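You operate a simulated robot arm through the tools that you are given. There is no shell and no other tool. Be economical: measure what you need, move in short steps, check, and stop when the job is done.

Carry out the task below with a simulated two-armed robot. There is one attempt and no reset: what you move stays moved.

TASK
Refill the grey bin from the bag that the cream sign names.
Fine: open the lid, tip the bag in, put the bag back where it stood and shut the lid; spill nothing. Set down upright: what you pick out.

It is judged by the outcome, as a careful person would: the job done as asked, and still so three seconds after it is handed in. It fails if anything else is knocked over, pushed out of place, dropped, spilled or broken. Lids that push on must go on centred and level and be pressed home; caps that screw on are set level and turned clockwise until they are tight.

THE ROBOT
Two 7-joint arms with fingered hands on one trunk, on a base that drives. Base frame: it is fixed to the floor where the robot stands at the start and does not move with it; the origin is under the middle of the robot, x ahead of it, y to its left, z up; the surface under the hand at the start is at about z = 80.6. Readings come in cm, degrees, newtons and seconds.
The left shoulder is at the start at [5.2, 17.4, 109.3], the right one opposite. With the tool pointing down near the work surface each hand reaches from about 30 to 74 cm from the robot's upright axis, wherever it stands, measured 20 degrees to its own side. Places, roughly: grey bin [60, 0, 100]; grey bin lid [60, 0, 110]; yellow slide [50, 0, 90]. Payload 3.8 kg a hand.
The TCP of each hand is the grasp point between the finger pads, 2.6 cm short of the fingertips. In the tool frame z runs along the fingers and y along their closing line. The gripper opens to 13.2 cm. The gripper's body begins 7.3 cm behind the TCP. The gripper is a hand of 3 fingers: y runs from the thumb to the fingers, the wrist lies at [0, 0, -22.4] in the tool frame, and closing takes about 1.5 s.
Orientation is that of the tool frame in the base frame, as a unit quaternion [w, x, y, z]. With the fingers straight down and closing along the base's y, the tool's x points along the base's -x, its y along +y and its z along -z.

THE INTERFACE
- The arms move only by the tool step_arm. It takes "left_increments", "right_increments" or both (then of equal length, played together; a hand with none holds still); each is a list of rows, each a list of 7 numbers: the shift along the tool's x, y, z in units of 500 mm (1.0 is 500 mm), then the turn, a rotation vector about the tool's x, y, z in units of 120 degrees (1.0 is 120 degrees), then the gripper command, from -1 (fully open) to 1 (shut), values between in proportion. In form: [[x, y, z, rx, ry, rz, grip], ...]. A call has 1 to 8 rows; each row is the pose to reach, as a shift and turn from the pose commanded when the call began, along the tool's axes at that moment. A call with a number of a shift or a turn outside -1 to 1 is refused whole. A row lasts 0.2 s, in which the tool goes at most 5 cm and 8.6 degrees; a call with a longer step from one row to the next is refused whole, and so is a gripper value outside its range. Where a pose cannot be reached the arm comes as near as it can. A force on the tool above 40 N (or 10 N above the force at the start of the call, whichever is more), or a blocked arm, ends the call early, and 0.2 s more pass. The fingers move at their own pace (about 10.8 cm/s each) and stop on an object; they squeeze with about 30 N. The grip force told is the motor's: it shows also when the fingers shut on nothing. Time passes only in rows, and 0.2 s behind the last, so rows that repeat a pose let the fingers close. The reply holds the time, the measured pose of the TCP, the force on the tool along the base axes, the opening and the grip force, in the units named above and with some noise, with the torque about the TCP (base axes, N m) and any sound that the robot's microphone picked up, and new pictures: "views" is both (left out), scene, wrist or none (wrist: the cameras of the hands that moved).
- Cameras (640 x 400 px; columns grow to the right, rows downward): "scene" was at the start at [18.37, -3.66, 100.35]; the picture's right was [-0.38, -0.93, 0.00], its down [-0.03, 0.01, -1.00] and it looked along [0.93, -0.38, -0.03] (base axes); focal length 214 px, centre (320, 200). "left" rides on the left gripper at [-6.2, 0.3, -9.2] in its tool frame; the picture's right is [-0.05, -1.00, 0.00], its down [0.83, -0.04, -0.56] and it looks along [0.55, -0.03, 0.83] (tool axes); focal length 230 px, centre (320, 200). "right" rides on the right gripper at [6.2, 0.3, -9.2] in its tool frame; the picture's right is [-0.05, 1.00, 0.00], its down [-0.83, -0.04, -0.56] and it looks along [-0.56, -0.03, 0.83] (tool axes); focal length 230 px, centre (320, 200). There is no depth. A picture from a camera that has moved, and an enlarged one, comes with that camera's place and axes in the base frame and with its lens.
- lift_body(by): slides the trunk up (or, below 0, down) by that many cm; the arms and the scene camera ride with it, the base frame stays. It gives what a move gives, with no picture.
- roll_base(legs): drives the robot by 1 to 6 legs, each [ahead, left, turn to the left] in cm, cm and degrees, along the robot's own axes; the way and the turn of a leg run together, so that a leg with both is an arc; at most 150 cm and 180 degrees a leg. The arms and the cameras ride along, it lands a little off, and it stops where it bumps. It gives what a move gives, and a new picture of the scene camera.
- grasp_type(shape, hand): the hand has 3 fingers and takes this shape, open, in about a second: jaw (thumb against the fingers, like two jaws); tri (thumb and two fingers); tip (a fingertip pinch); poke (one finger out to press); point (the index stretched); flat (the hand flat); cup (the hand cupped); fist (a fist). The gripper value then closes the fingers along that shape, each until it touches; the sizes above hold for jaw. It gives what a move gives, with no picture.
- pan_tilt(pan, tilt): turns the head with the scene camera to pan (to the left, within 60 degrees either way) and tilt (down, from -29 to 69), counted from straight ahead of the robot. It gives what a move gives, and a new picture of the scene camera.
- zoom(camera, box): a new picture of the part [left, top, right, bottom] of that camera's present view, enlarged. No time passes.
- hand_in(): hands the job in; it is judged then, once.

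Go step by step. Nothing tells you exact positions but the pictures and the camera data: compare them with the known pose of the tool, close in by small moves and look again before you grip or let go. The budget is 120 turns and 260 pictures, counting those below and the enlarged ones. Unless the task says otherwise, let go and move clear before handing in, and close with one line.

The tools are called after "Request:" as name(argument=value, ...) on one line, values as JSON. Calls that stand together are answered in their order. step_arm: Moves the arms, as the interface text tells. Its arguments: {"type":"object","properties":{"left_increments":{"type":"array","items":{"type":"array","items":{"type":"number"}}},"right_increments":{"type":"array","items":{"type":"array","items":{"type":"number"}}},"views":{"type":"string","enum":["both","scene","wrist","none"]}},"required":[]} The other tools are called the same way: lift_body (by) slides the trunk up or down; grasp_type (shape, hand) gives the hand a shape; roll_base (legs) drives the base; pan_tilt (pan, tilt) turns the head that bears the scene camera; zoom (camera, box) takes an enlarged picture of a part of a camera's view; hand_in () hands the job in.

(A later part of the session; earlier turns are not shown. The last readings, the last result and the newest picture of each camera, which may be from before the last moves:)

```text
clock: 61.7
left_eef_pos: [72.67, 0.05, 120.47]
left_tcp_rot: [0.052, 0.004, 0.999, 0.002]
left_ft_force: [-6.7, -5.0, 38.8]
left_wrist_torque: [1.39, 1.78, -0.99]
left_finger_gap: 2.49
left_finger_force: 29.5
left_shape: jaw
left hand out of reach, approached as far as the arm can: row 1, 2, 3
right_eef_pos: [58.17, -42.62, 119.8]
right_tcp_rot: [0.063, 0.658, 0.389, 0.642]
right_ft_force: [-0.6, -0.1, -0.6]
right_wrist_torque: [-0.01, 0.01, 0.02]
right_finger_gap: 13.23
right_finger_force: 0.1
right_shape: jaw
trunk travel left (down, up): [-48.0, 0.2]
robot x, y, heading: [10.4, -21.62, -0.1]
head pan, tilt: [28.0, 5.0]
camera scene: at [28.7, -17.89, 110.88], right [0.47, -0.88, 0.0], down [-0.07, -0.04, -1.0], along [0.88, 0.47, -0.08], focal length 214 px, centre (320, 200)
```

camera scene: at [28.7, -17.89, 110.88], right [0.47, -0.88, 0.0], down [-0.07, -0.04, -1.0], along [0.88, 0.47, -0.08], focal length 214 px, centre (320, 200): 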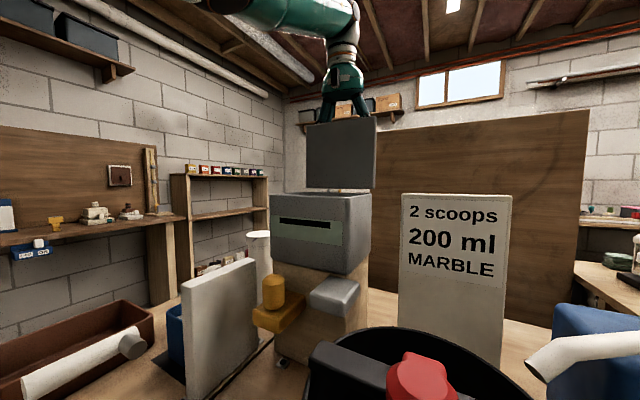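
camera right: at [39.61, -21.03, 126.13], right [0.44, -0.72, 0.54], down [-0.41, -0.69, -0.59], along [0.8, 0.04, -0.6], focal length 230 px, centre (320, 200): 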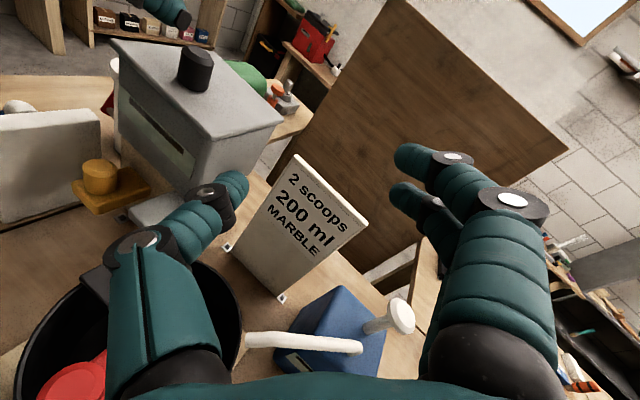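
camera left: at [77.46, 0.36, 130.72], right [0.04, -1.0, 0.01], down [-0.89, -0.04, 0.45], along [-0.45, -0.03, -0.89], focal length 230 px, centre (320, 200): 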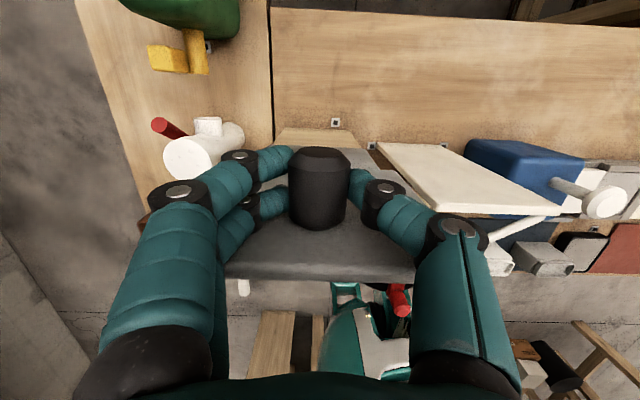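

Request:
step_arm(left_increments=[[-0.005, 0, -0.01, 0, -0.02, 0, 1], [-0.015, 0, -0.006, 0, -0.04, 0, 1], [-0.026, 0, 0.003, 0, -0.06, 0, 1], [-0.037, 0, 0.01, 0, -0.08, 0, 1]], views="both")

```text
clock: 62.7
left_eef_pos: [74.79, -0.09, 118.85]
left_tcp_rot: [0.125, 0.003, 0.992, 0.0]
left_ft_force: [-7.8, -14.0, -10.5]
left_wrist_torque: [-0.07, 0.4, -0.5]
left_finger_gap: 1.83
left_finger_force: 30.0
left_shape: jaw
right_eef_pos: [58.46, -42.5, 119.25]
right_tcp_rot: [0.062, 0.661, 0.389, 0.639]
right_ft_force: [-0.2, -0.1, 0.0]
right_wrist_torque: [-0.01, 0.01, -0.02]
right_finger_gap: 13.2
right_finger_force: 0.0
right_shape: jaw
trunk travel left (down, up): [-48.0, 0.2]
robot x, y, heading: [9.96, -21.56, -0.1]
head pan, tilt: [28.0, 5.0]
camera scene: at [28.93, -17.88, 110.66], right [0.47, -0.88, 0.0], down [-0.08, -0.04, -1.0], along [0.88, 0.47, -0.09], focal length 214 px, centre (320, 200)
camera left: at [78.58, 0.28, 129.39], right [0.04, -1.0, 0.01], down [-0.94, -0.04, 0.33], along [-0.33, -0.03, -0.94], focal length 230 px, centre (320, 200)
```

scene: 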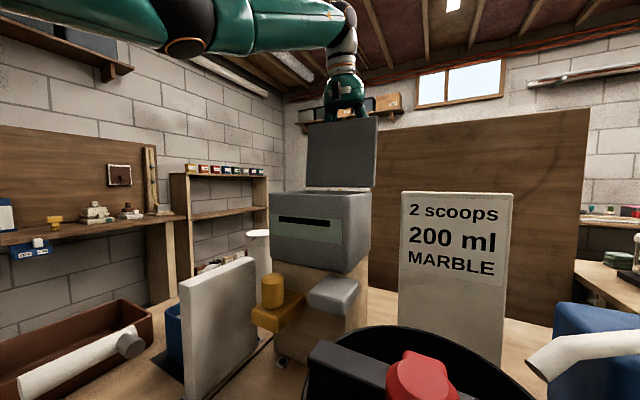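
left: 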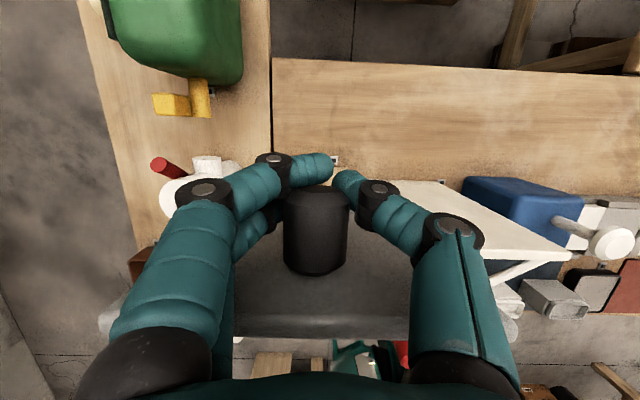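

Request:
zoom(camera="scene", box=[250, 50, 410, 220])

```text
2.35 times, centred on (330, 135) of scene
camera zoom: at [28.93, -17.88, 110.66], right [0.47, -0.88, 0.0], down [-0.08, -0.04, -1.0], along [0.88, 0.47, -0.09], focal length 505 px, centre (296, 353)
```

zoom: 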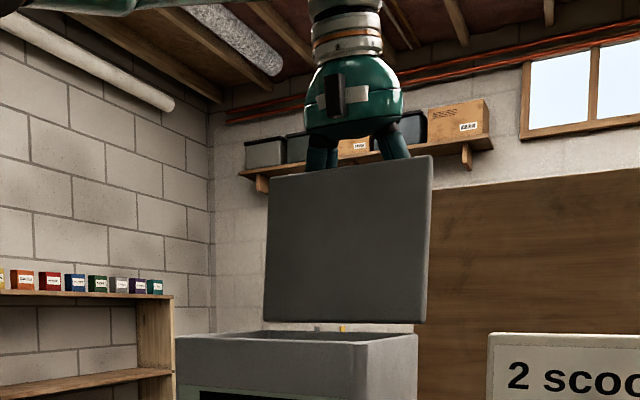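

The lid looks to be at about 95°, slightly past vertical. I'll loosen the grip and see whether it stays.

Request:
step_arm(left_increments=[[0, 0, 0, 0, 0, 0, 0.6], [0, 0, 0, 0, 0, 0, 0.4], [0, 0, 0, 0, 0, 0, 0.2], [0, 0, 0, 0, 0, 0, 0.2]], views="both")

```text
clock: 63.7
left_eef_pos: [74.93, 0.38, 119.37]
left_tcp_rot: [0.13, 0.002, 0.992, -0.001]
left_ft_force: [1.3, 0.4, 0.5]
left_wrist_torque: [-0.02, 0.05, -0.06]
left_finger_gap: 5.25
left_finger_force: 0.1
left_shape: jaw
right_eef_pos: [58.64, -42.32, 119.49]
right_tcp_rot: [0.063, 0.66, 0.389, 0.639]
right_ft_force: [-0.5, -0.1, -0.2]
right_wrist_torque: [0.01, -0.02, -0.03]
right_finger_gap: 13.18
right_finger_force: 0.1
right_shape: jaw
trunk travel left (down, up): [-48.0, 0.2]
robot x, y, heading: [9.88, -21.87, -0.1]
head pan, tilt: [28.0, 5.0]
camera scene: at [29.03, -17.68, 110.74], right [0.47, -0.88, 0.0], down [-0.08, -0.04, -1.0], along [0.88, 0.47, -0.09], focal length 214 px, centre (320, 200)
camera left: at [78.56, 0.74, 129.98], right [0.05, -1.0, 0.01], down [-0.95, -0.04, 0.32], along [-0.32, -0.03, -0.95], focal length 230 px, centre (320, 200)
```

scene: 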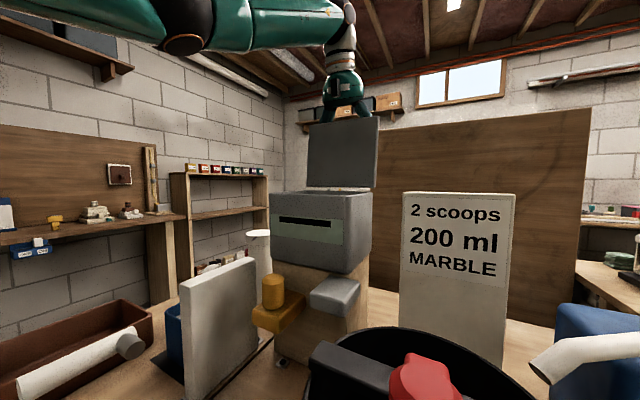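
left: 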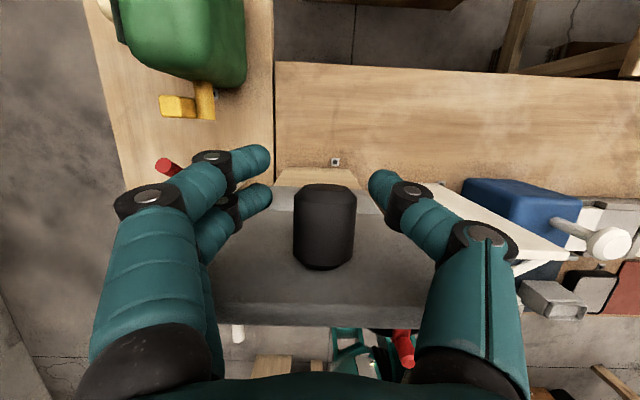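

It stays up by itself. I'll lift the left hand straight up off the knob.

Request:
step_arm(left_increments=[[-0.013, 0, -0.038, 0, 0, 0, 0.0], [-0.024, 0, -0.077, 0, 0, 0, -0.1], [-0.034, 0, -0.115, 0, 0, 0, -0.1], [-0.044, 0, -0.154, 0, 0, 0, -0.1], [-0.052, 0, -0.18, 0, 0, 0, -0.1]], views="both")

```text
clock: 64.9
left_eef_pos: [73.16, 0.14, 128.06]
left_tcp_rot: [0.129, 0.002, 0.992, 0.0]
left_ft_force: [-0.4, -0.3, -0.3]
left_wrist_torque: [0.03, -0.02, 0.0]
left_finger_gap: 7.2
left_finger_force: 0.1
left_shape: jaw
left hand out of reach, approached as far as the arm can: row 3, 4, 5
right_eef_pos: [58.61, -42.42, 119.62]
right_tcp_rot: [0.061, 0.66, 0.39, 0.639]
right_ft_force: [0.1, -0.6, -0.1]
right_wrist_torque: [0.02, -0.01, 0.01]
right_finger_gap: 13.18
right_finger_force: 0.0
right_shape: jaw
trunk travel left (down, up): [-48.0, 0.2]
robot x, y, heading: [10.04, -21.79, 0.1]
head pan, tilt: [28.0, 5.0]
camera scene: at [29.01, -17.77, 110.75], right [0.47, -0.88, 0.0], down [-0.08, -0.04, -1.0], along [0.88, 0.47, -0.09], focal length 214 px, centre (320, 200)
camera left: at [76.78, 0.47, 138.65], right [0.05, -1.0, 0.01], down [-0.95, -0.04, 0.32], along [-0.32, -0.03, -0.95], focal length 230 px, centre (320, 200)
```

scene: 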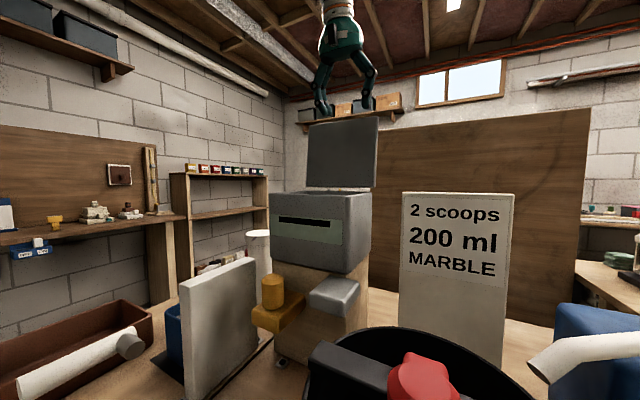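
left: 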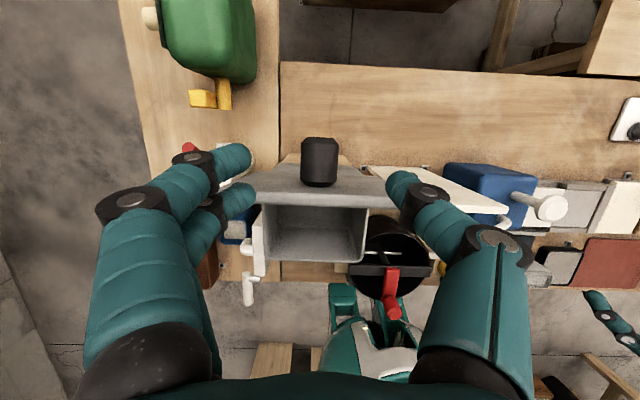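

The hand is clear of the lid. I'll bring the left hand back towards a forward-pointing pose, then plan the bag pick.

Request:
step_arm(left_increments=[[0.04, 0, -0.02, 0, -0.02, 0, -0.1], [0.09, 0, -0.035, 0, -0.07, 0, -0.1], [0.14, 0, -0.05, 0, -0.12, 0, -0.5], [0.19, 0, -0.06, 0, -0.17, 0, -1], [0.24, 0, -0.075, 0, -0.22, 0, -1], [0.29, 0, -0.09, 0, -0.27, 0, -1], [0.34, 0, -0.1, 0, -0.32, 0, -1], [0.386, 0, -0.11, 0, -0.375, 0, -1]], views="both")

```text
clock: 66.7
left_eef_pos: [53.18, 0.59, 128.31]
left_tcp_rot: [0.5, 0.0, 0.866, -0.001]
left_ft_force: [0.6, 0.2, 0.6]
left_wrist_torque: [0.01, -0.02, -0.03]
left_finger_gap: 13.16
left_finger_force: 0.1
left_shape: jaw
left hand out of reach, approached as far as the arm can: row 1, 2, 3
right_eef_pos: [58.53, -42.24, 119.64]
right_tcp_rot: [0.063, 0.659, 0.39, 0.64]
right_ft_force: [-1.1, -0.3, -0.2]
right_wrist_torque: [0.0, 0.0, -0.05]
right_finger_gap: 13.19
right_finger_force: 0.1
right_shape: jaw
trunk travel left (down, up): [-48.0, 0.2]
robot x, y, heading: [9.94, -22.08, -0.0]
head pan, tilt: [28.0, 5.0]
camera scene: at [28.99, -17.65, 110.74], right [0.47, -0.88, 0.0], down [-0.08, -0.04, -1.0], along [0.88, 0.47, -0.09], focal length 214 px, centre (320, 200)
camera left: at [48.25, 1.0, 138.24], right [0.02, -1.0, 0.05], down [-0.9, -0.04, -0.44], along [0.44, -0.03, -0.9], focal length 230 px, centre (320, 200)
```

scene: 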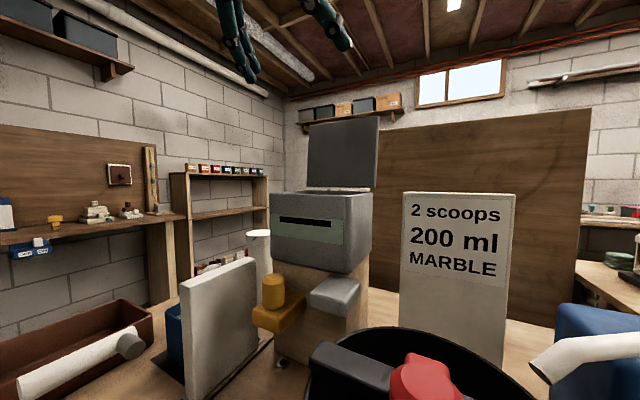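
left: 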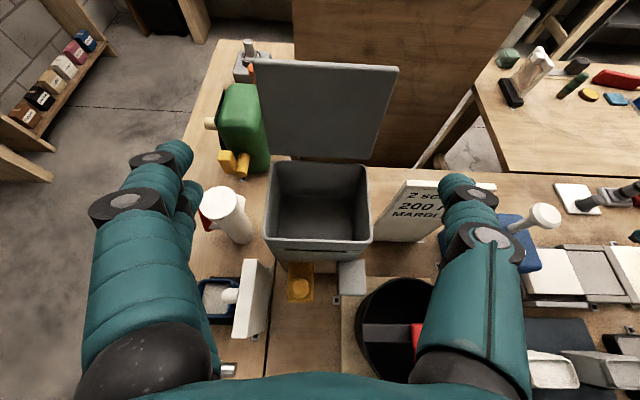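

The bin is open with its opening about x 57–68, y ±6.3, z≈109, and the lid stays up. I'll drive back and right so the left arm faces the MARBLE bag.

Request:
roll_base(legs=[[-22, 0, 0], [0, -41, 0]])

Request:
pan_tilt(pan=10, tilt=25)

```text
clock: 72.2
left_eef_pos: [31.21, -40.65, 128.14]
left_tcp_rot: [0.499, -0.005, 0.867, 0.003]
left_ft_force: [-0.5, 0.2, 0.0]
left_wrist_torque: [-0.01, -0.01, -0.03]
left_finger_gap: 13.17
left_finger_force: 0.0
left_shape: jaw
right_eef_pos: [37.19, -83.37, 119.45]
right_tcp_rot: [0.057, 0.657, 0.395, 0.64]
right_ft_force: [-0.5, 0.1, -0.2]
right_wrist_torque: [-0.03, -0.03, 0.02]
right_finger_gap: 13.18
right_finger_force: 0.1
right_shape: jaw
trunk travel left (down, up): [-48.0, 0.2]
robot x, y, heading: [-11.58, -63.21, 0.5]
head pan, tilt: [28.0, 5.0]
camera scene: at [7.35, -59.19, 110.73], right [0.48, -0.88, 0.0], down [-0.08, -0.04, -1.0], along [0.87, 0.48, -0.09], focal length 214 px, centre (320, 200)
```

scene: 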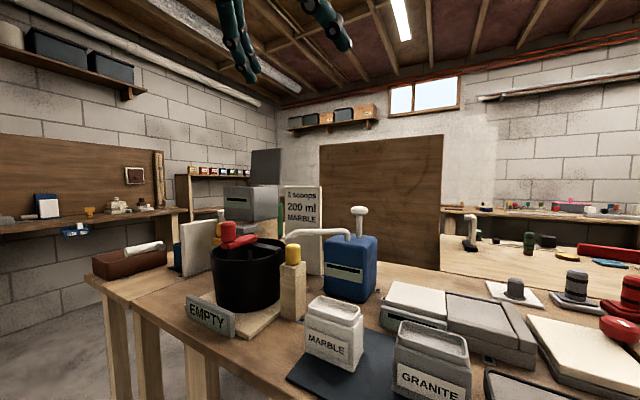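

```text
clock: 73.0
left_eef_pos: [31.21, -40.66, 128.24]
left_tcp_rot: [0.498, -0.005, 0.867, 0.003]
left_ft_force: [-0.2, -0.5, 0.1]
left_wrist_torque: [0.0, -0.01, -0.03]
left_finger_gap: 13.17
left_finger_force: 0.0
left_shape: jaw
right_eef_pos: [37.24, -83.39, 119.48]
right_tcp_rot: [0.058, 0.657, 0.394, 0.64]
right_ft_force: [1.5, 0.3, -0.1]
right_wrist_torque: [0.03, 0.0, 0.01]
right_finger_gap: 13.19
right_finger_force: 0.0
right_shape: jaw
trunk travel left (down, up): [-48.0, 0.2]
robot x, y, heading: [-12.0, -63.75, 0.7]
head pan, tilt: [10.0, 25.0]
camera scene: at [8.35, -61.88, 107.5], right [0.19, -0.98, 0.0], down [-0.41, -0.08, -0.91], along [0.89, 0.17, -0.42], focal length 214 px, centre (320, 200)
```

scene: 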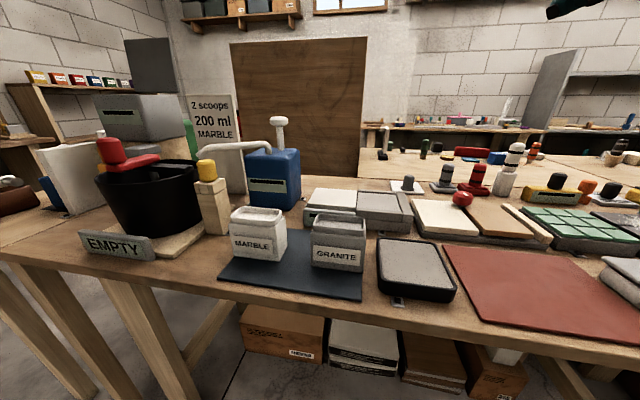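

Request:
zoom(camera="scene", box=[200, 180, 400, 310])

Request:
step_arm(left_increments=[[0.036, -0.01, 0.047, 0, -0.019, 0, -1], [0.073, -0.02, 0.093, 0, -0.038, 0, -1], [0.11, -0.03, 0.14, 0, -0.056, 0, -1], [0.147, -0.04, 0.186, 0, -0.075, 0, -1], [0.183, -0.05, 0.232, 0, -0.094, 0, -1], [0.22, -0.06, 0.279, 0, -0.113, 0, -1], [0.256, -0.07, 0.325, 0, -0.131, 0, -1], [0.293, -0.078, 0.372, 0, -0.15, 0, -1]], views="both")

```text
3.08 times, centred on (300, 245) of scene
camera zoom: at [8.35, -61.88, 107.5], right [0.19, -0.98, 0.0], down [-0.41, -0.08, -0.91], along [0.89, 0.17, -0.42], focal length 660 px, centre (382, 62)
```

zoom: 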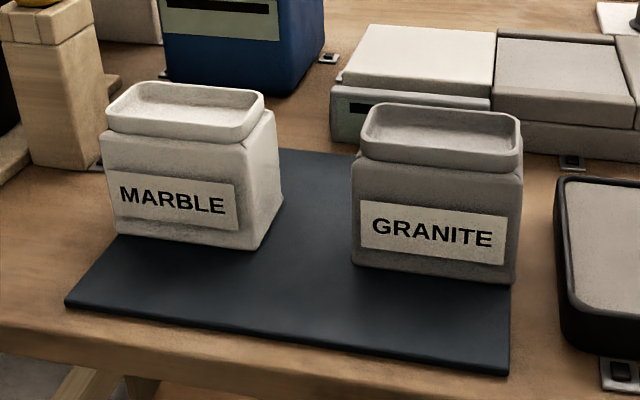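

```text
clock: 74.8
left_eef_pos: [37.27, -45.05, 112.31]
left_tcp_rot: [0.596, 0.009, 0.803, -0.002]
left_ft_force: [0.5, 0.9, 0.0]
left_wrist_torque: [0.04, -0.02, 0.0]
left_finger_gap: 13.2
left_finger_force: 0.0
left_shape: jaw
left hand out of reach, approached as far as the arm can: row 6, 7, 8
right_eef_pos: [37.19, -83.41, 119.55]
right_tcp_rot: [0.058, 0.657, 0.394, 0.64]
right_ft_force: [-0.7, -0.2, -0.1]
right_wrist_torque: [0.0, 0.0, 0.0]
right_finger_gap: 13.17
right_finger_force: 0.0
right_shape: jaw
trunk travel left (down, up): [-48.0, 0.2]
robot x, y, heading: [-11.84, -63.52, 0.7]
head pan, tilt: [10.0, 25.0]
camera scene: at [8.36, -61.88, 107.48], right [0.19, -0.98, 0.0], down [-0.42, -0.08, -0.91], along [0.89, 0.17, -0.42], focal length 214 px, centre (320, 200)
camera left: at [30.25, -44.57, 120.99], right [0.0, -1.0, 0.04], down [-0.77, -0.02, -0.63], along [0.63, -0.03, -0.77], focal length 230 px, centre (320, 200)
```

scene: 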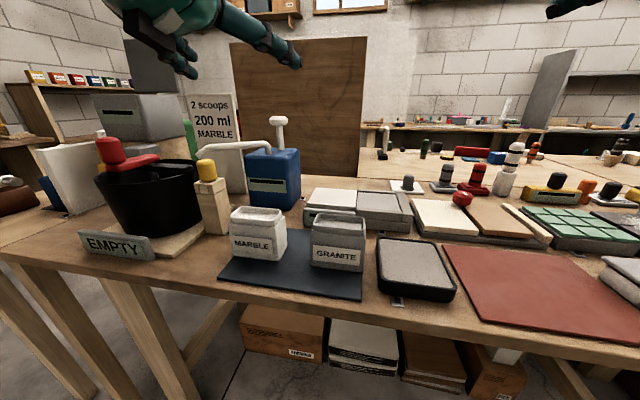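
left: 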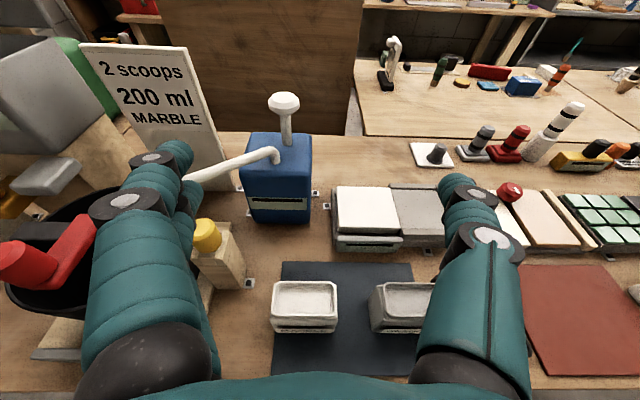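

Refined measurement: the bag body spans x≈36.9–41.5, y≈-49 to -39.8, with rim z≈89. I'll lower the left hand to just above it, straddling.

Request:
step_arm(left_increments=[[0.05, 0.004, 0.024, 0, 0, 0, -1], [0.1, 0.008, 0.048, 0, 0, 0, -1], [0.16, 0.012, 0.075, 0, -0.02, 0, -1], [0.21, 0.015, 0.1, 0, -0.03, 0, -1], [0.262, 0.017, 0.123, 0, -0.04, 0, -1]], views="both")

```text
clock: 76.0
left_eef_pos: [37.41, -44.7, 111.87]
left_tcp_rot: [0.593, 0.011, 0.805, -0.002]
left_ft_force: [-0.5, 0.3, -0.1]
left_wrist_torque: [0.01, 0.0, 0.01]
left_finger_gap: 13.17
left_finger_force: 0.0
left_shape: jaw
left hand out of reach, approached as far as the arm can: row 1, 2, 3, 4, 5
right_eef_pos: [37.29, -83.42, 119.63]
right_tcp_rot: [0.057, 0.657, 0.394, 0.64]
right_ft_force: [0.1, -0.7, -0.4]
right_wrist_torque: [-0.02, -0.01, 0.02]
right_finger_gap: 13.21
right_finger_force: 0.0
right_shape: jaw
trunk travel left (down, up): [-48.0, 0.2]
robot x, y, heading: [-11.66, -63.27, 0.9]
head pan, tilt: [10.0, 25.0]
camera scene: at [8.35, -61.89, 107.49], right [0.19, -0.98, 0.0], down [-0.42, -0.08, -0.91], along [0.89, 0.17, -0.42], focal length 214 px, centre (320, 200)
camera left: at [30.43, -44.14, 120.54], right [-0.01, -1.0, 0.04], down [-0.78, -0.02, -0.63], along [0.63, -0.03, -0.78], focal length 230 px, centre (320, 200)
```

scene: 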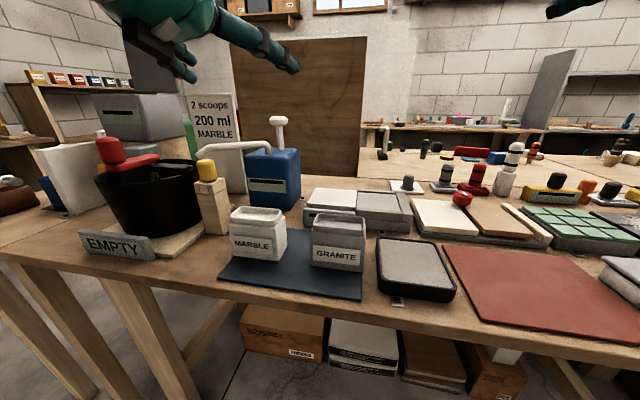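
left: 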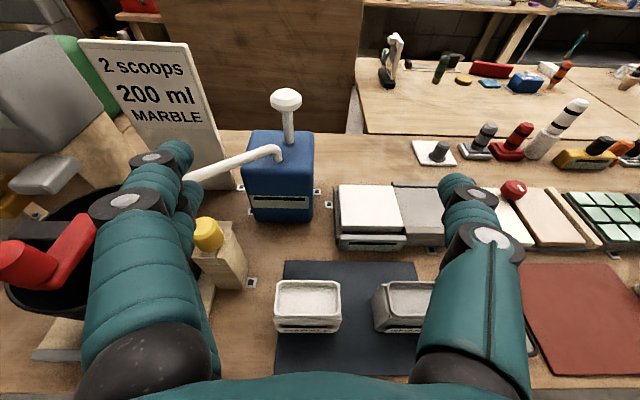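

The hand can't go lower with this wrist angle, but the trunk can lower it. I'll nudge the left hand into alignment, raise the right hand out of the way, then slide the trunk down.

Request:
step_arm(left_increments=[[-0.003, 0.003, 0.01, 0, 0, 0, -1], [-0.006, 0.006, 0.02, 0, 0, 0, -1], [-0.009, 0.008, 0.03, 0, 0, 0, -1], [-0.0116, 0.01, 0.038, 0, 0, 0, -1]], right_increments=[[0.05, 0.035, -0.01, 0, 0, 0, -1], [0.1, 0.07, -0.02, 0, 0, 0, -1], [0.15, 0.105, -0.03, 0, 0, 0, -1], [0.19, 0.14, -0.042, 0, 0, 0, -1]], views="wrist")

```text
clock: 77.0
left_eef_pos: [38.79, -43.89, 112.48]
left_tcp_rot: [0.595, 0.011, 0.804, -0.002]
left_ft_force: [0.0, -0.2, 0.5]
left_wrist_torque: [0.0, 0.02, 0.0]
left_finger_gap: 13.2
left_finger_force: 0.1
left_shape: jaw
right_eef_pos: [37.13, -83.42, 131.67]
right_tcp_rot: [0.058, 0.657, 0.394, 0.64]
right_ft_force: [0.3, -0.1, 0.5]
right_wrist_torque: [-0.04, 0.0, 0.0]
right_finger_gap: 13.19
right_finger_force: 0.1
right_shape: jaw
trunk travel left (down, up): [-48.0, 0.2]
robot x, y, heading: [-10.92, -63.69, 1.0]
head pan, tilt: [10.0, 25.0]
camera right: at [28.29, -83.88, 138.32], right [0.45, -0.71, 0.54], down [-0.4, -0.7, -0.59], along [0.8, 0.05, -0.6], focal length 230 px, centre (320, 200)
camera left: at [31.92, -43.38, 121.2], right [-0.01, -1.0, 0.04], down [-0.78, -0.02, -0.63], along [0.63, -0.03, -0.78], focal length 230 px, centre (320, 200)
```

right: 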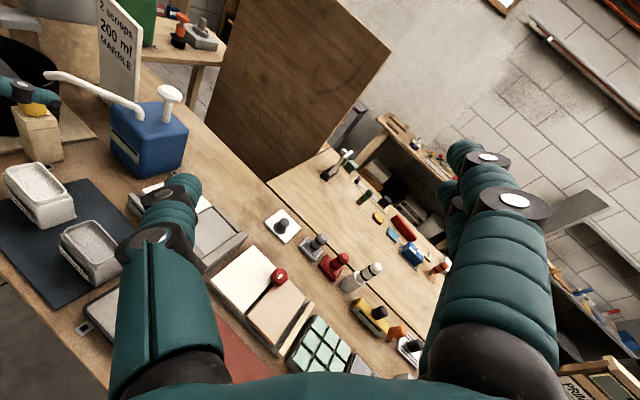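
left: 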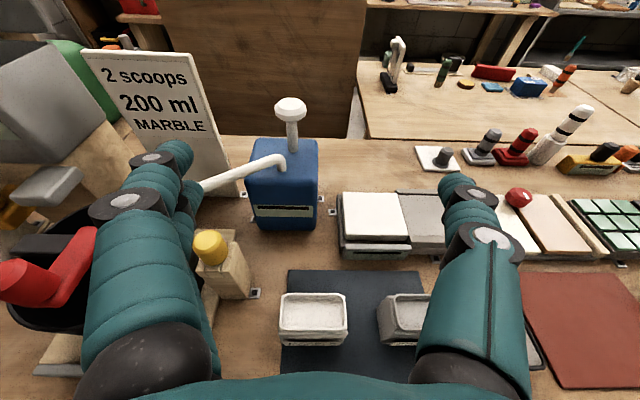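

Request:
lift_body(by=-19)

Request:
pan_tilt(pan=20, tilt=10)

Request:
step_arm(left_increments=[[0, 0, 0, 0, 0, 0, -1]], views="wrist")

```text
clock: 78.7
left_eef_pos: [39.82, -44.06, 82.42]
left_tcp_rot: [0.485, 0.014, 0.874, -0.008]
left_ft_force: [-6.7, -0.5, 12.2]
left_wrist_torque: [0.82, -0.17, 0.26]
left_finger_gap: 13.19
left_finger_force: 0.0
left_shape: jaw
right_eef_pos: [42.76, -83.33, 102.08]
right_tcp_rot: [0.007, 0.732, 0.401, 0.551]
right_ft_force: [-0.2, -0.4, -0.4]
right_wrist_torque: [-0.02, 0.01, -0.02]
right_finger_gap: 13.17
right_finger_force: 0.1
right_shape: jaw
trunk travel left (down, up): [-31.3, 16.8]
robot x, y, heading: [-11.56, -63.58, 0.9]
head pan, tilt: [10.0, 25.0]
stopped: the force on the tool passed its limit at 54 N (the readings are from after the stop); the commanded pose is now the measured one
```

```text
clock: 79.4
left_eef_pos: [39.87, -44.15, 82.51]
left_tcp_rot: [0.485, 0.014, 0.875, -0.008]
left_ft_force: [-3.6, 0.7, 12.7]
left_wrist_torque: [0.95, -0.22, 0.01]
left_finger_gap: 13.19
left_finger_force: 0.1
left_shape: jaw
right_eef_pos: [42.68, -83.46, 102.29]
right_tcp_rot: [0.006, 0.731, 0.401, 0.552]
right_ft_force: [0.9, 0.5, -0.6]
right_wrist_torque: [0.03, 0.03, 0.03]
right_finger_gap: 13.19
right_finger_force: 0.1
right_shape: jaw
trunk travel left (down, up): [-31.3, 16.8]
robot x, y, heading: [-11.33, -63.46, 0.9]
head pan, tilt: [20.0, 10.0]
camera scene: at [5.82, -60.37, 89.7], right [0.36, -0.93, 0.0], down [-0.16, -0.06, -0.98], along [0.92, 0.35, -0.17], focal length 214 px, centre (320, 200)
```

scene: 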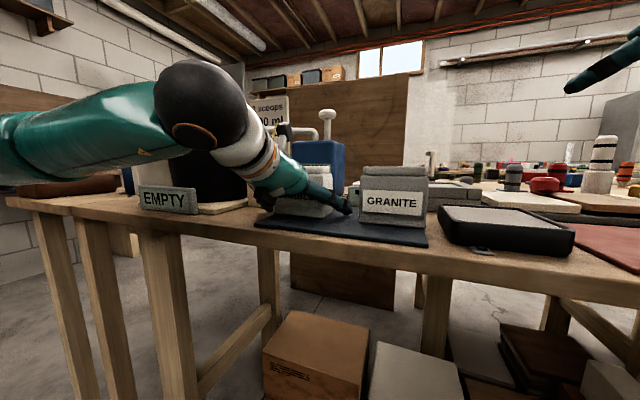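

```text
clock: 79.8
left_eef_pos: [39.87, -44.01, 82.57]
left_tcp_rot: [0.485, 0.014, 0.874, -0.008]
left_ft_force: [-2.2, 0.9, 14.8]
left_wrist_torque: [1.11, -0.23, -0.13]
left_finger_gap: 13.19
left_finger_force: 0.1
left_shape: jaw
right_eef_pos: [42.66, -83.37, 102.16]
right_tcp_rot: [0.006, 0.731, 0.401, 0.552]
right_ft_force: [0.4, 0.2, -0.5]
right_wrist_torque: [-0.01, 0.0, -0.03]
right_finger_gap: 13.18
right_finger_force: 0.1
right_shape: jaw
trunk travel left (down, up): [-31.3, 16.8]
robot x, y, heading: [-11.52, -63.47, 0.9]
head pan, tilt: [20.0, 10.0]
camera left: at [35.33, -43.49, 92.69], right [0.0, -1.0, 0.04], down [-0.91, -0.01, -0.41], along [0.41, -0.04, -0.91], focal length 230 px, centre (320, 200)
```

left: 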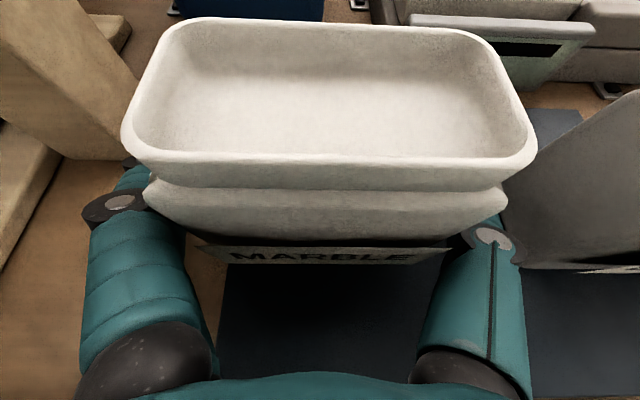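

The trunk move carried the arm lower than planned and the fingertips touched the mat, but they straddle the bag and it hasn't moved. I'll raise the hand 3 cm and flatten the pitch.

Request:
step_arm(left_increments=[[-0.017, 0, -0.011, 0, 0, 0, -1], [-0.034, 0, -0.022, 0, -0.03, 0, -1], [-0.051, 0, -0.032, 0, -0.07, 0, -1], [-0.051, 0, -0.032, 0, -0.1, 0, -1], [-0.051, 0, -0.032, 0, -0.13, 0, -1]], views="both")

```text
clock: 81.0
left_eef_pos: [40.91, -44.67, 84.27]
left_tcp_rot: [0.503, 0.02, 0.864, -0.01]
left_ft_force: [-1.3, 0.8, 0.3]
left_wrist_torque: [-0.08, -0.05, 0.0]
left_finger_gap: 13.18
left_finger_force: 0.1
left_shape: jaw
left hand out of reach, approached as far as the arm can: row 1, 2, 3, 4, 5
right_eef_pos: [42.85, -83.45, 102.17]
right_tcp_rot: [0.007, 0.732, 0.401, 0.551]
right_ft_force: [0.5, -0.4, 0.6]
right_wrist_torque: [0.02, -0.02, -0.01]
right_finger_gap: 13.18
right_finger_force: 0.1
right_shape: jaw
trunk travel left (down, up): [-31.3, 16.8]
robot x, y, heading: [-11.66, -63.18, 1.1]
head pan, tilt: [20.0, 10.0]
camera scene: at [5.9, -60.33, 89.69], right [0.36, -0.93, 0.0], down [-0.16, -0.06, -0.98], along [0.92, 0.35, -0.17], focal length 214 px, centre (320, 200)
camera left: at [35.95, -44.03, 94.3], right [-0.02, -1.0, 0.04], down [-0.89, 0.0, -0.45], along [0.45, -0.05, -0.89], focal length 230 px, centre (320, 200)
```

scene: 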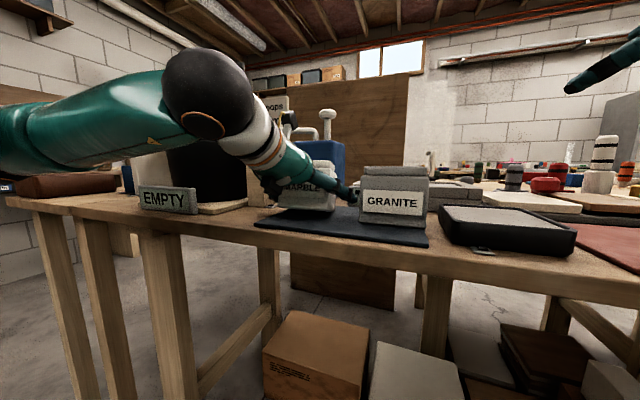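
left: 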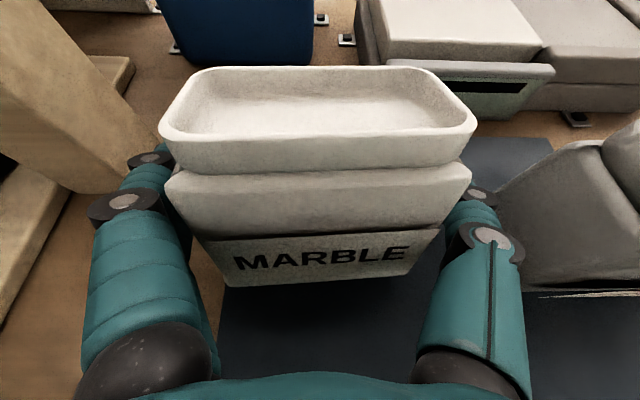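

The wrist is too close to the shoulder for a flatter pitch. I'll lift the trunk to clear the bag, back the base off 10 cm and approach again.

Request:
lift_body(by=12)

Request:
step_arm(left_increments=[[0, 0, 0, 0, 0, 0, -1]], views="both")

```text
clock: 82.5
left_eef_pos: [40.9, -44.75, 96.48]
left_tcp_rot: [0.502, 0.019, 0.864, -0.01]
left_ft_force: [0.0, 0.5, 0.2]
left_wrist_torque: [0.03, 0.0, 0.02]
left_finger_gap: 13.22
left_finger_force: 0.1
left_shape: jaw
right_eef_pos: [42.85, -83.38, 114.04]
right_tcp_rot: [0.006, 0.732, 0.4, 0.551]
right_ft_force: [0.2, 0.0, -0.6]
right_wrist_torque: [0.01, 0.0, 0.0]
right_finger_gap: 13.2
right_finger_force: 0.1
right_shape: jaw
trunk travel left (down, up): [-43.3, 4.8]
robot x, y, heading: [-11.83, -63.74, 0.8]
head pan, tilt: [20.0, 10.0]
```

```text
clock: 82.9
left_eef_pos: [40.8, -44.85, 96.44]
left_tcp_rot: [0.502, 0.02, 0.865, -0.01]
left_ft_force: [0.6, 0.0, -0.2]
left_wrist_torque: [0.02, -0.02, -0.05]
left_finger_gap: 13.17
left_finger_force: 0.1
left_shape: jaw
right_eef_pos: [42.84, -83.48, 114.1]
right_tcp_rot: [0.006, 0.732, 0.401, 0.551]
right_ft_force: [0.3, 0.8, -0.6]
right_wrist_torque: [0.01, 0.01, -0.02]
right_finger_gap: 13.24
right_finger_force: 0.0
right_shape: jaw
trunk travel left (down, up): [-43.3, 4.8]
robot x, y, heading: [-11.75, -63.33, 0.7]
head pan, tilt: [20.0, 10.0]
camera scene: at [7.56, -60.31, 103.38], right [0.36, -0.93, 0.0], down [-0.16, -0.06, -0.98], along [0.92, 0.35, -0.17], focal length 214 px, centre (320, 200)
camera left: at [36.0, -44.2, 106.46], right [-0.02, -1.0, 0.04], down [-0.89, 0.0, -0.45], along [0.45, -0.05, -0.89], focal length 230 px, centre (320, 200)
```

scene: 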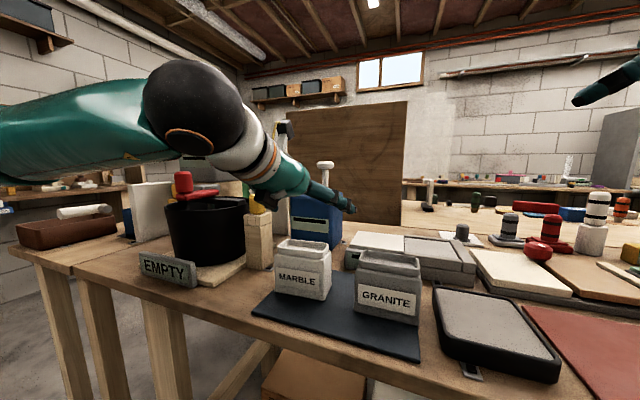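
left: 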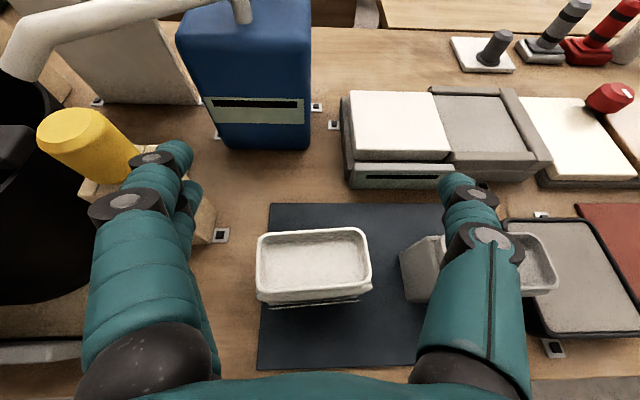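

Request:
roll_base(legs=[[-12, 0, 0]])

Request:
step_arm(left_increments=[[0.005, 0, 0.04, 0, -0.03, 0, -1], [0.01, 0, 0.08, 0, -0.06, 0, -1], [0.005, 0, 0.12, 0, -0.09, 0, -1], [-0.01, 0, 0.15, 0, -0.12, 0, -1], [-0.02, 0, 0.17, 0, -0.14, 0, -1]], views="both")

```text
clock: 84.2
left_eef_pos: [28.9, -44.93, 96.48]
left_tcp_rot: [0.503, 0.02, 0.864, -0.01]
left_ft_force: [1.0, 0.3, 0.0]
left_wrist_torque: [-0.04, -0.01, 0.01]
left_finger_gap: 13.19
left_finger_force: 0.1
left_shape: jaw
right_eef_pos: [30.92, -83.51, 114.23]
right_tcp_rot: [0.006, 0.732, 0.401, 0.551]
right_ft_force: [0.2, 0.1, 0.1]
right_wrist_torque: [0.01, -0.01, 0.01]
right_finger_gap: 13.19
right_finger_force: 0.1
right_shape: jaw
trunk travel left (down, up): [-43.3, 4.8]
robot x, y, heading: [-23.4, -63.54, 1.1]
head pan, tilt: [20.0, 10.0]
camera scene: at [-4.39, -60.47, 103.38], right [0.36, -0.93, 0.0], down [-0.16, -0.06, -0.98], along [0.92, 0.35, -0.17], focal length 214 px, centre (320, 200)
```

scene: 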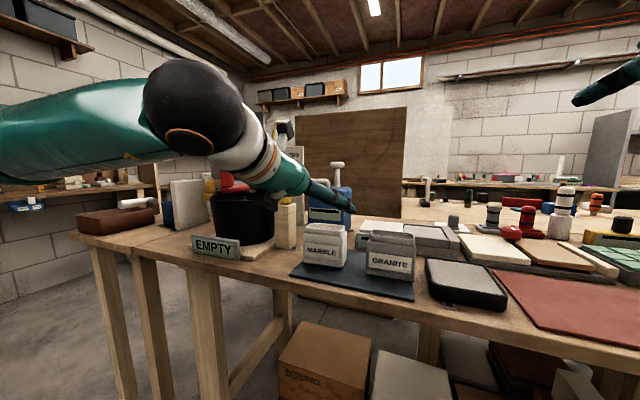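

```text
clock: 85.4
left_eef_pos: [31.69, -46.78, 99.14]
left_tcp_rot: [0.545, 0.074, 0.831, -0.077]
left_ft_force: [0.1, 0.8, 0.1]
left_wrist_torque: [0.0, 0.03, 0.0]
left_finger_gap: 13.2
left_finger_force: 0.0
left_shape: jaw
left hand out of reach, approached as far as the arm can: row 1, 2, 3, 4, 5
right_eef_pos: [31.02, -83.6, 114.21]
right_tcp_rot: [0.007, 0.732, 0.4, 0.551]
right_ft_force: [0.3, 0.2, 0.2]
right_wrist_torque: [-0.01, 0.03, 0.0]
right_finger_gap: 13.19
right_finger_force: 0.1
right_shape: jaw
trunk travel left (down, up): [-43.3, 4.8]
robot x, y, heading: [-23.46, -63.58, 1.0]
head pan, tilt: [20.0, 10.0]
camera scene: at [-4.34, -60.47, 103.37], right [0.36, -0.93, 0.0], down [-0.16, -0.06, -0.98], along [0.92, 0.35, -0.17], focal length 214 px, centre (320, 200)
camera left: at [25.98, -44.63, 108.41], right [-0.19, -0.98, 0.1], down [-0.83, 0.11, -0.54], along [0.52, -0.18, -0.83], focal length 230 px, centre (320, 200)
```

scene: 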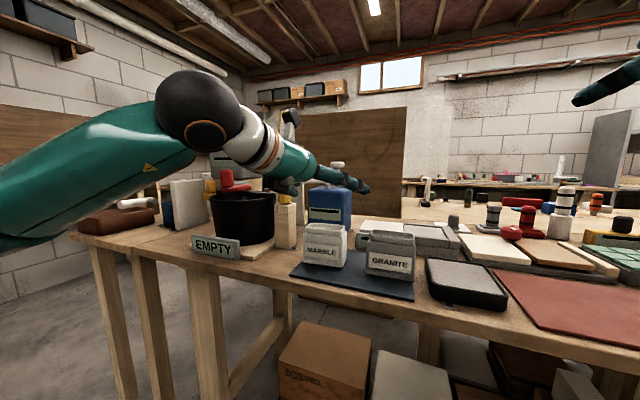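
left: 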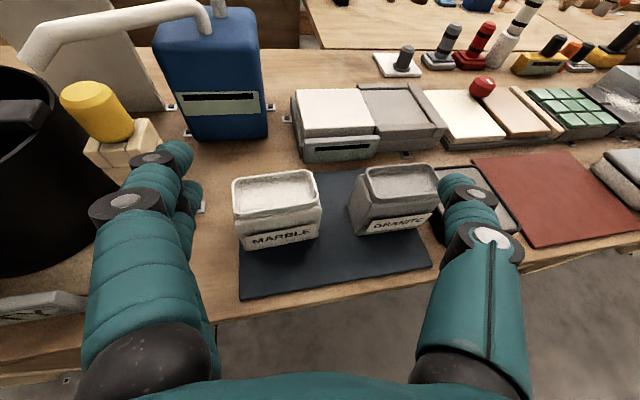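

Request:
step_arm(left_increments=[[-0.005, 0.017, 0.031, -0.02, -0.001, -0.0085, -1], [-0.01, 0.033, 0.062, -0.04, -0.002, -0.017, -1], [-0.015, 0.05, 0.093, -0.06, -0.003, -0.0255, -1], [-0.02, 0.066, 0.124, -0.08, -0.004, -0.034, -1], [-0.025, 0.083, 0.155, -0.099, -0.005, -0.0425, -1], [-0.025, 0.083, 0.155, -0.099, -0.005, -0.0425, -1]], views="wrist")

```text
clock: 86.8
left_eef_pos: [35.86, -39.22, 98.2]
left_tcp_rot: [0.55, 0.009, 0.834, -0.034]
left_ft_force: [-0.7, 0.2, 1.1]
left_wrist_torque: [0.0, -0.03, 0.01]
left_finger_gap: 13.22
left_finger_force: 0.2
left_shape: jaw
left hand out of reach, approached as far as the arm can: row 1, 2, 3, 4, 5, 6
right_eef_pos: [31.0, -83.56, 114.12]
right_tcp_rot: [0.006, 0.732, 0.4, 0.552]
right_ft_force: [-0.1, 0.3, -0.5]
right_wrist_torque: [0.01, 0.01, 0.02]
right_finger_gap: 13.21
right_finger_force: 0.0
right_shape: jaw
trunk travel left (down, up): [-43.3, 4.8]
robot x, y, heading: [-23.64, -63.54, 0.9]
head pan, tilt: [20.0, 10.0]
camera left: at [30.04, -38.04, 107.6], right [-0.03, -0.99, 0.09], down [-0.84, -0.03, -0.54], along [0.54, -0.1, -0.84], focal length 230 px, centre (320, 200)
```

left: 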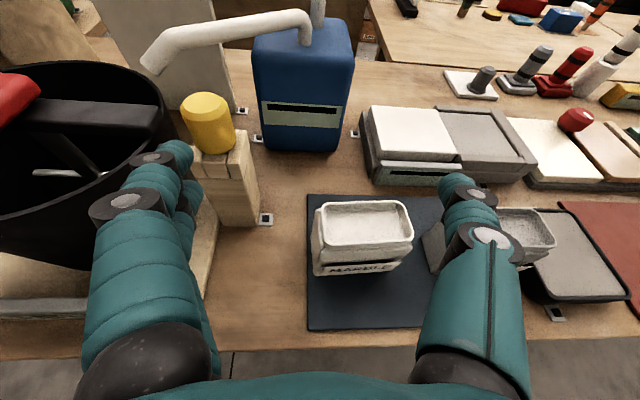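

The flat pitch works only when the hand is near shoulder height. I'll raise the hand back to just below the shoulder, re-aim it, and then use the trunk to lower everything.

Request:
step_arm(left_increments=[[-0.054, -0.01, -0.012, 0, 0, 0, -1], [-0.107, -0.03, -0.025, -0.01, -0.02, -0.004, -1], [-0.16, -0.06, -0.037, -0.02, -0.035, -0.008, -1], [-0.214, -0.09, -0.05, -0.03, -0.05, -0.013, -1], [-0.268, -0.118, -0.062, -0.03, -0.067, -0.013, -1]], views="wrist")

```text
clock: 88.0
left_eef_pos: [38.27, -44.96, 112.29]
left_tcp_rot: [0.606, -0.024, 0.795, -0.014]
left_ft_force: [-0.3, 0.0, -0.2]
left_wrist_torque: [-0.01, 0.02, -0.01]
left_finger_gap: 13.21
left_finger_force: 0.0
left_shape: jaw
right_eef_pos: [30.96, -83.48, 114.11]
right_tcp_rot: [0.005, 0.731, 0.401, 0.551]
right_ft_force: [0.2, -0.1, 0.6]
right_wrist_torque: [0.02, 0.02, 0.01]
right_finger_gap: 13.18
right_finger_force: 0.1
right_shape: jaw
trunk travel left (down, up): [-43.3, 4.8]
robot x, y, heading: [-23.68, -64.08, 0.9]
head pan, tilt: [20.0, 10.0]
camera left: at [31.02, -44.14, 120.85], right [0.03, -0.99, 0.1], down [-0.75, -0.09, -0.65], along [0.66, -0.06, -0.75], focal length 230 px, centre (320, 200)
```

left: 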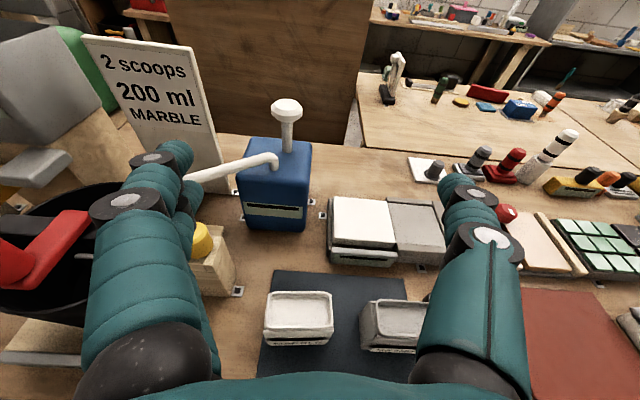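

Request:
step_arm(left_increments=[[-0.003, 0.005, 0.012, 0.005, 0, 0.012, -1], [-0.006, 0.01, 0.023, 0.01, 0, 0.024, -1], [-0.006, 0.01, 0.023, 0.01, 0, 0.024, -1]], views="none")

Request:
lift_body(by=-12)

Request:
step_arm(left_increments=[[0, 0, 0, 0, 0, 0, -1]], views="both")

```text
clock: 88.8
left_eef_pos: [39.37, -44.25, 112.35]
left_tcp_rot: [0.606, 0.004, 0.795, -0.008]
left_ft_force: [0.0, 0.4, -0.4]
left_wrist_torque: [0.0, -0.01, -0.03]
left_finger_gap: 13.19
left_finger_force: 0.1
left_shape: jaw
right_eef_pos: [30.98, -83.63, 114.06]
right_tcp_rot: [0.006, 0.732, 0.4, 0.551]
right_ft_force: [0.1, 0.5, -1.0]
right_wrist_torque: [0.01, 0.02, -0.05]
right_finger_gap: 13.17
right_finger_force: 0.1
right_shape: jaw
trunk travel left (down, up): [-43.3, 4.8]
robot x, y, heading: [-23.62, -63.47, 0.7]
head pan, tilt: [20.0, 10.0]
```

```text
clock: 90.3
left_eef_pos: [39.25, -44.34, 100.5]
left_tcp_rot: [0.607, 0.004, 0.795, -0.008]
left_ft_force: [-0.2, -0.1, 0.1]
left_wrist_torque: [0.0, 0.0, 0.01]
left_finger_gap: 13.2
left_finger_force: 0.2
left_shape: jaw
right_eef_pos: [30.85, -83.56, 102.05]
right_tcp_rot: [0.007, 0.731, 0.401, 0.552]
right_ft_force: [-0.6, -0.2, -0.2]
right_wrist_torque: [0.03, 0.0, -0.02]
right_finger_gap: 13.2
right_finger_force: 0.0
right_shape: jaw
trunk travel left (down, up): [-31.3, 16.8]
robot x, y, heading: [-23.56, -63.44, 0.9]
head pan, tilt: [20.0, 10.0]
```

```text
clock: 90.7
left_eef_pos: [39.28, -44.27, 100.44]
left_tcp_rot: [0.607, 0.005, 0.795, -0.01]
left_ft_force: [0.0, 0.0, 0.3]
left_wrist_torque: [0.0, -0.03, 0.0]
left_finger_gap: 13.2
left_finger_force: 0.0
left_shape: jaw
right_eef_pos: [30.95, -83.6, 102.18]
right_tcp_rot: [0.005, 0.731, 0.402, 0.551]
right_ft_force: [0.1, 1.8, -0.8]
right_wrist_torque: [-0.04, 0.0, -0.02]
right_finger_gap: 13.18
right_finger_force: 0.0
right_shape: jaw
trunk travel left (down, up): [-31.3, 16.8]
robot x, y, heading: [-23.32, -63.6, 1.1]
head pan, tilt: [20.0, 10.0]
camera scene: at [-6.02, -60.5, 89.69], right [0.36, -0.93, 0.0], down [-0.16, -0.06, -0.98], along [0.92, 0.35, -0.17], focal length 214 px, centre (320, 200)
camera left: at [32.05, -43.7, 108.92], right [0.0, -1.0, 0.06], down [-0.76, -0.04, -0.65], along [0.65, -0.05, -0.75], focal length 230 px, centre (320, 200)
```

scene: 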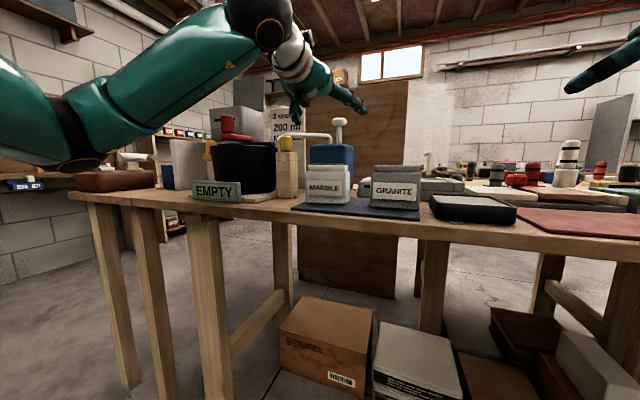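
left: 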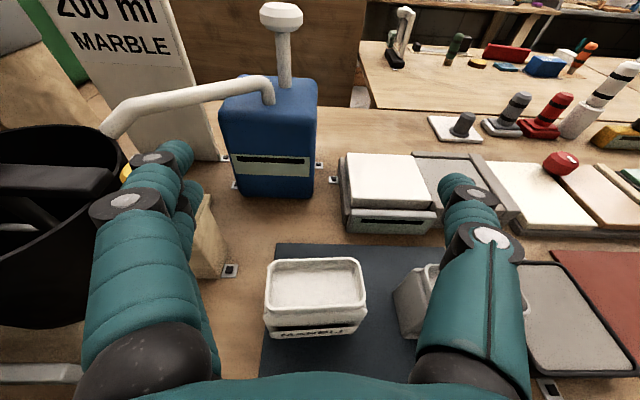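

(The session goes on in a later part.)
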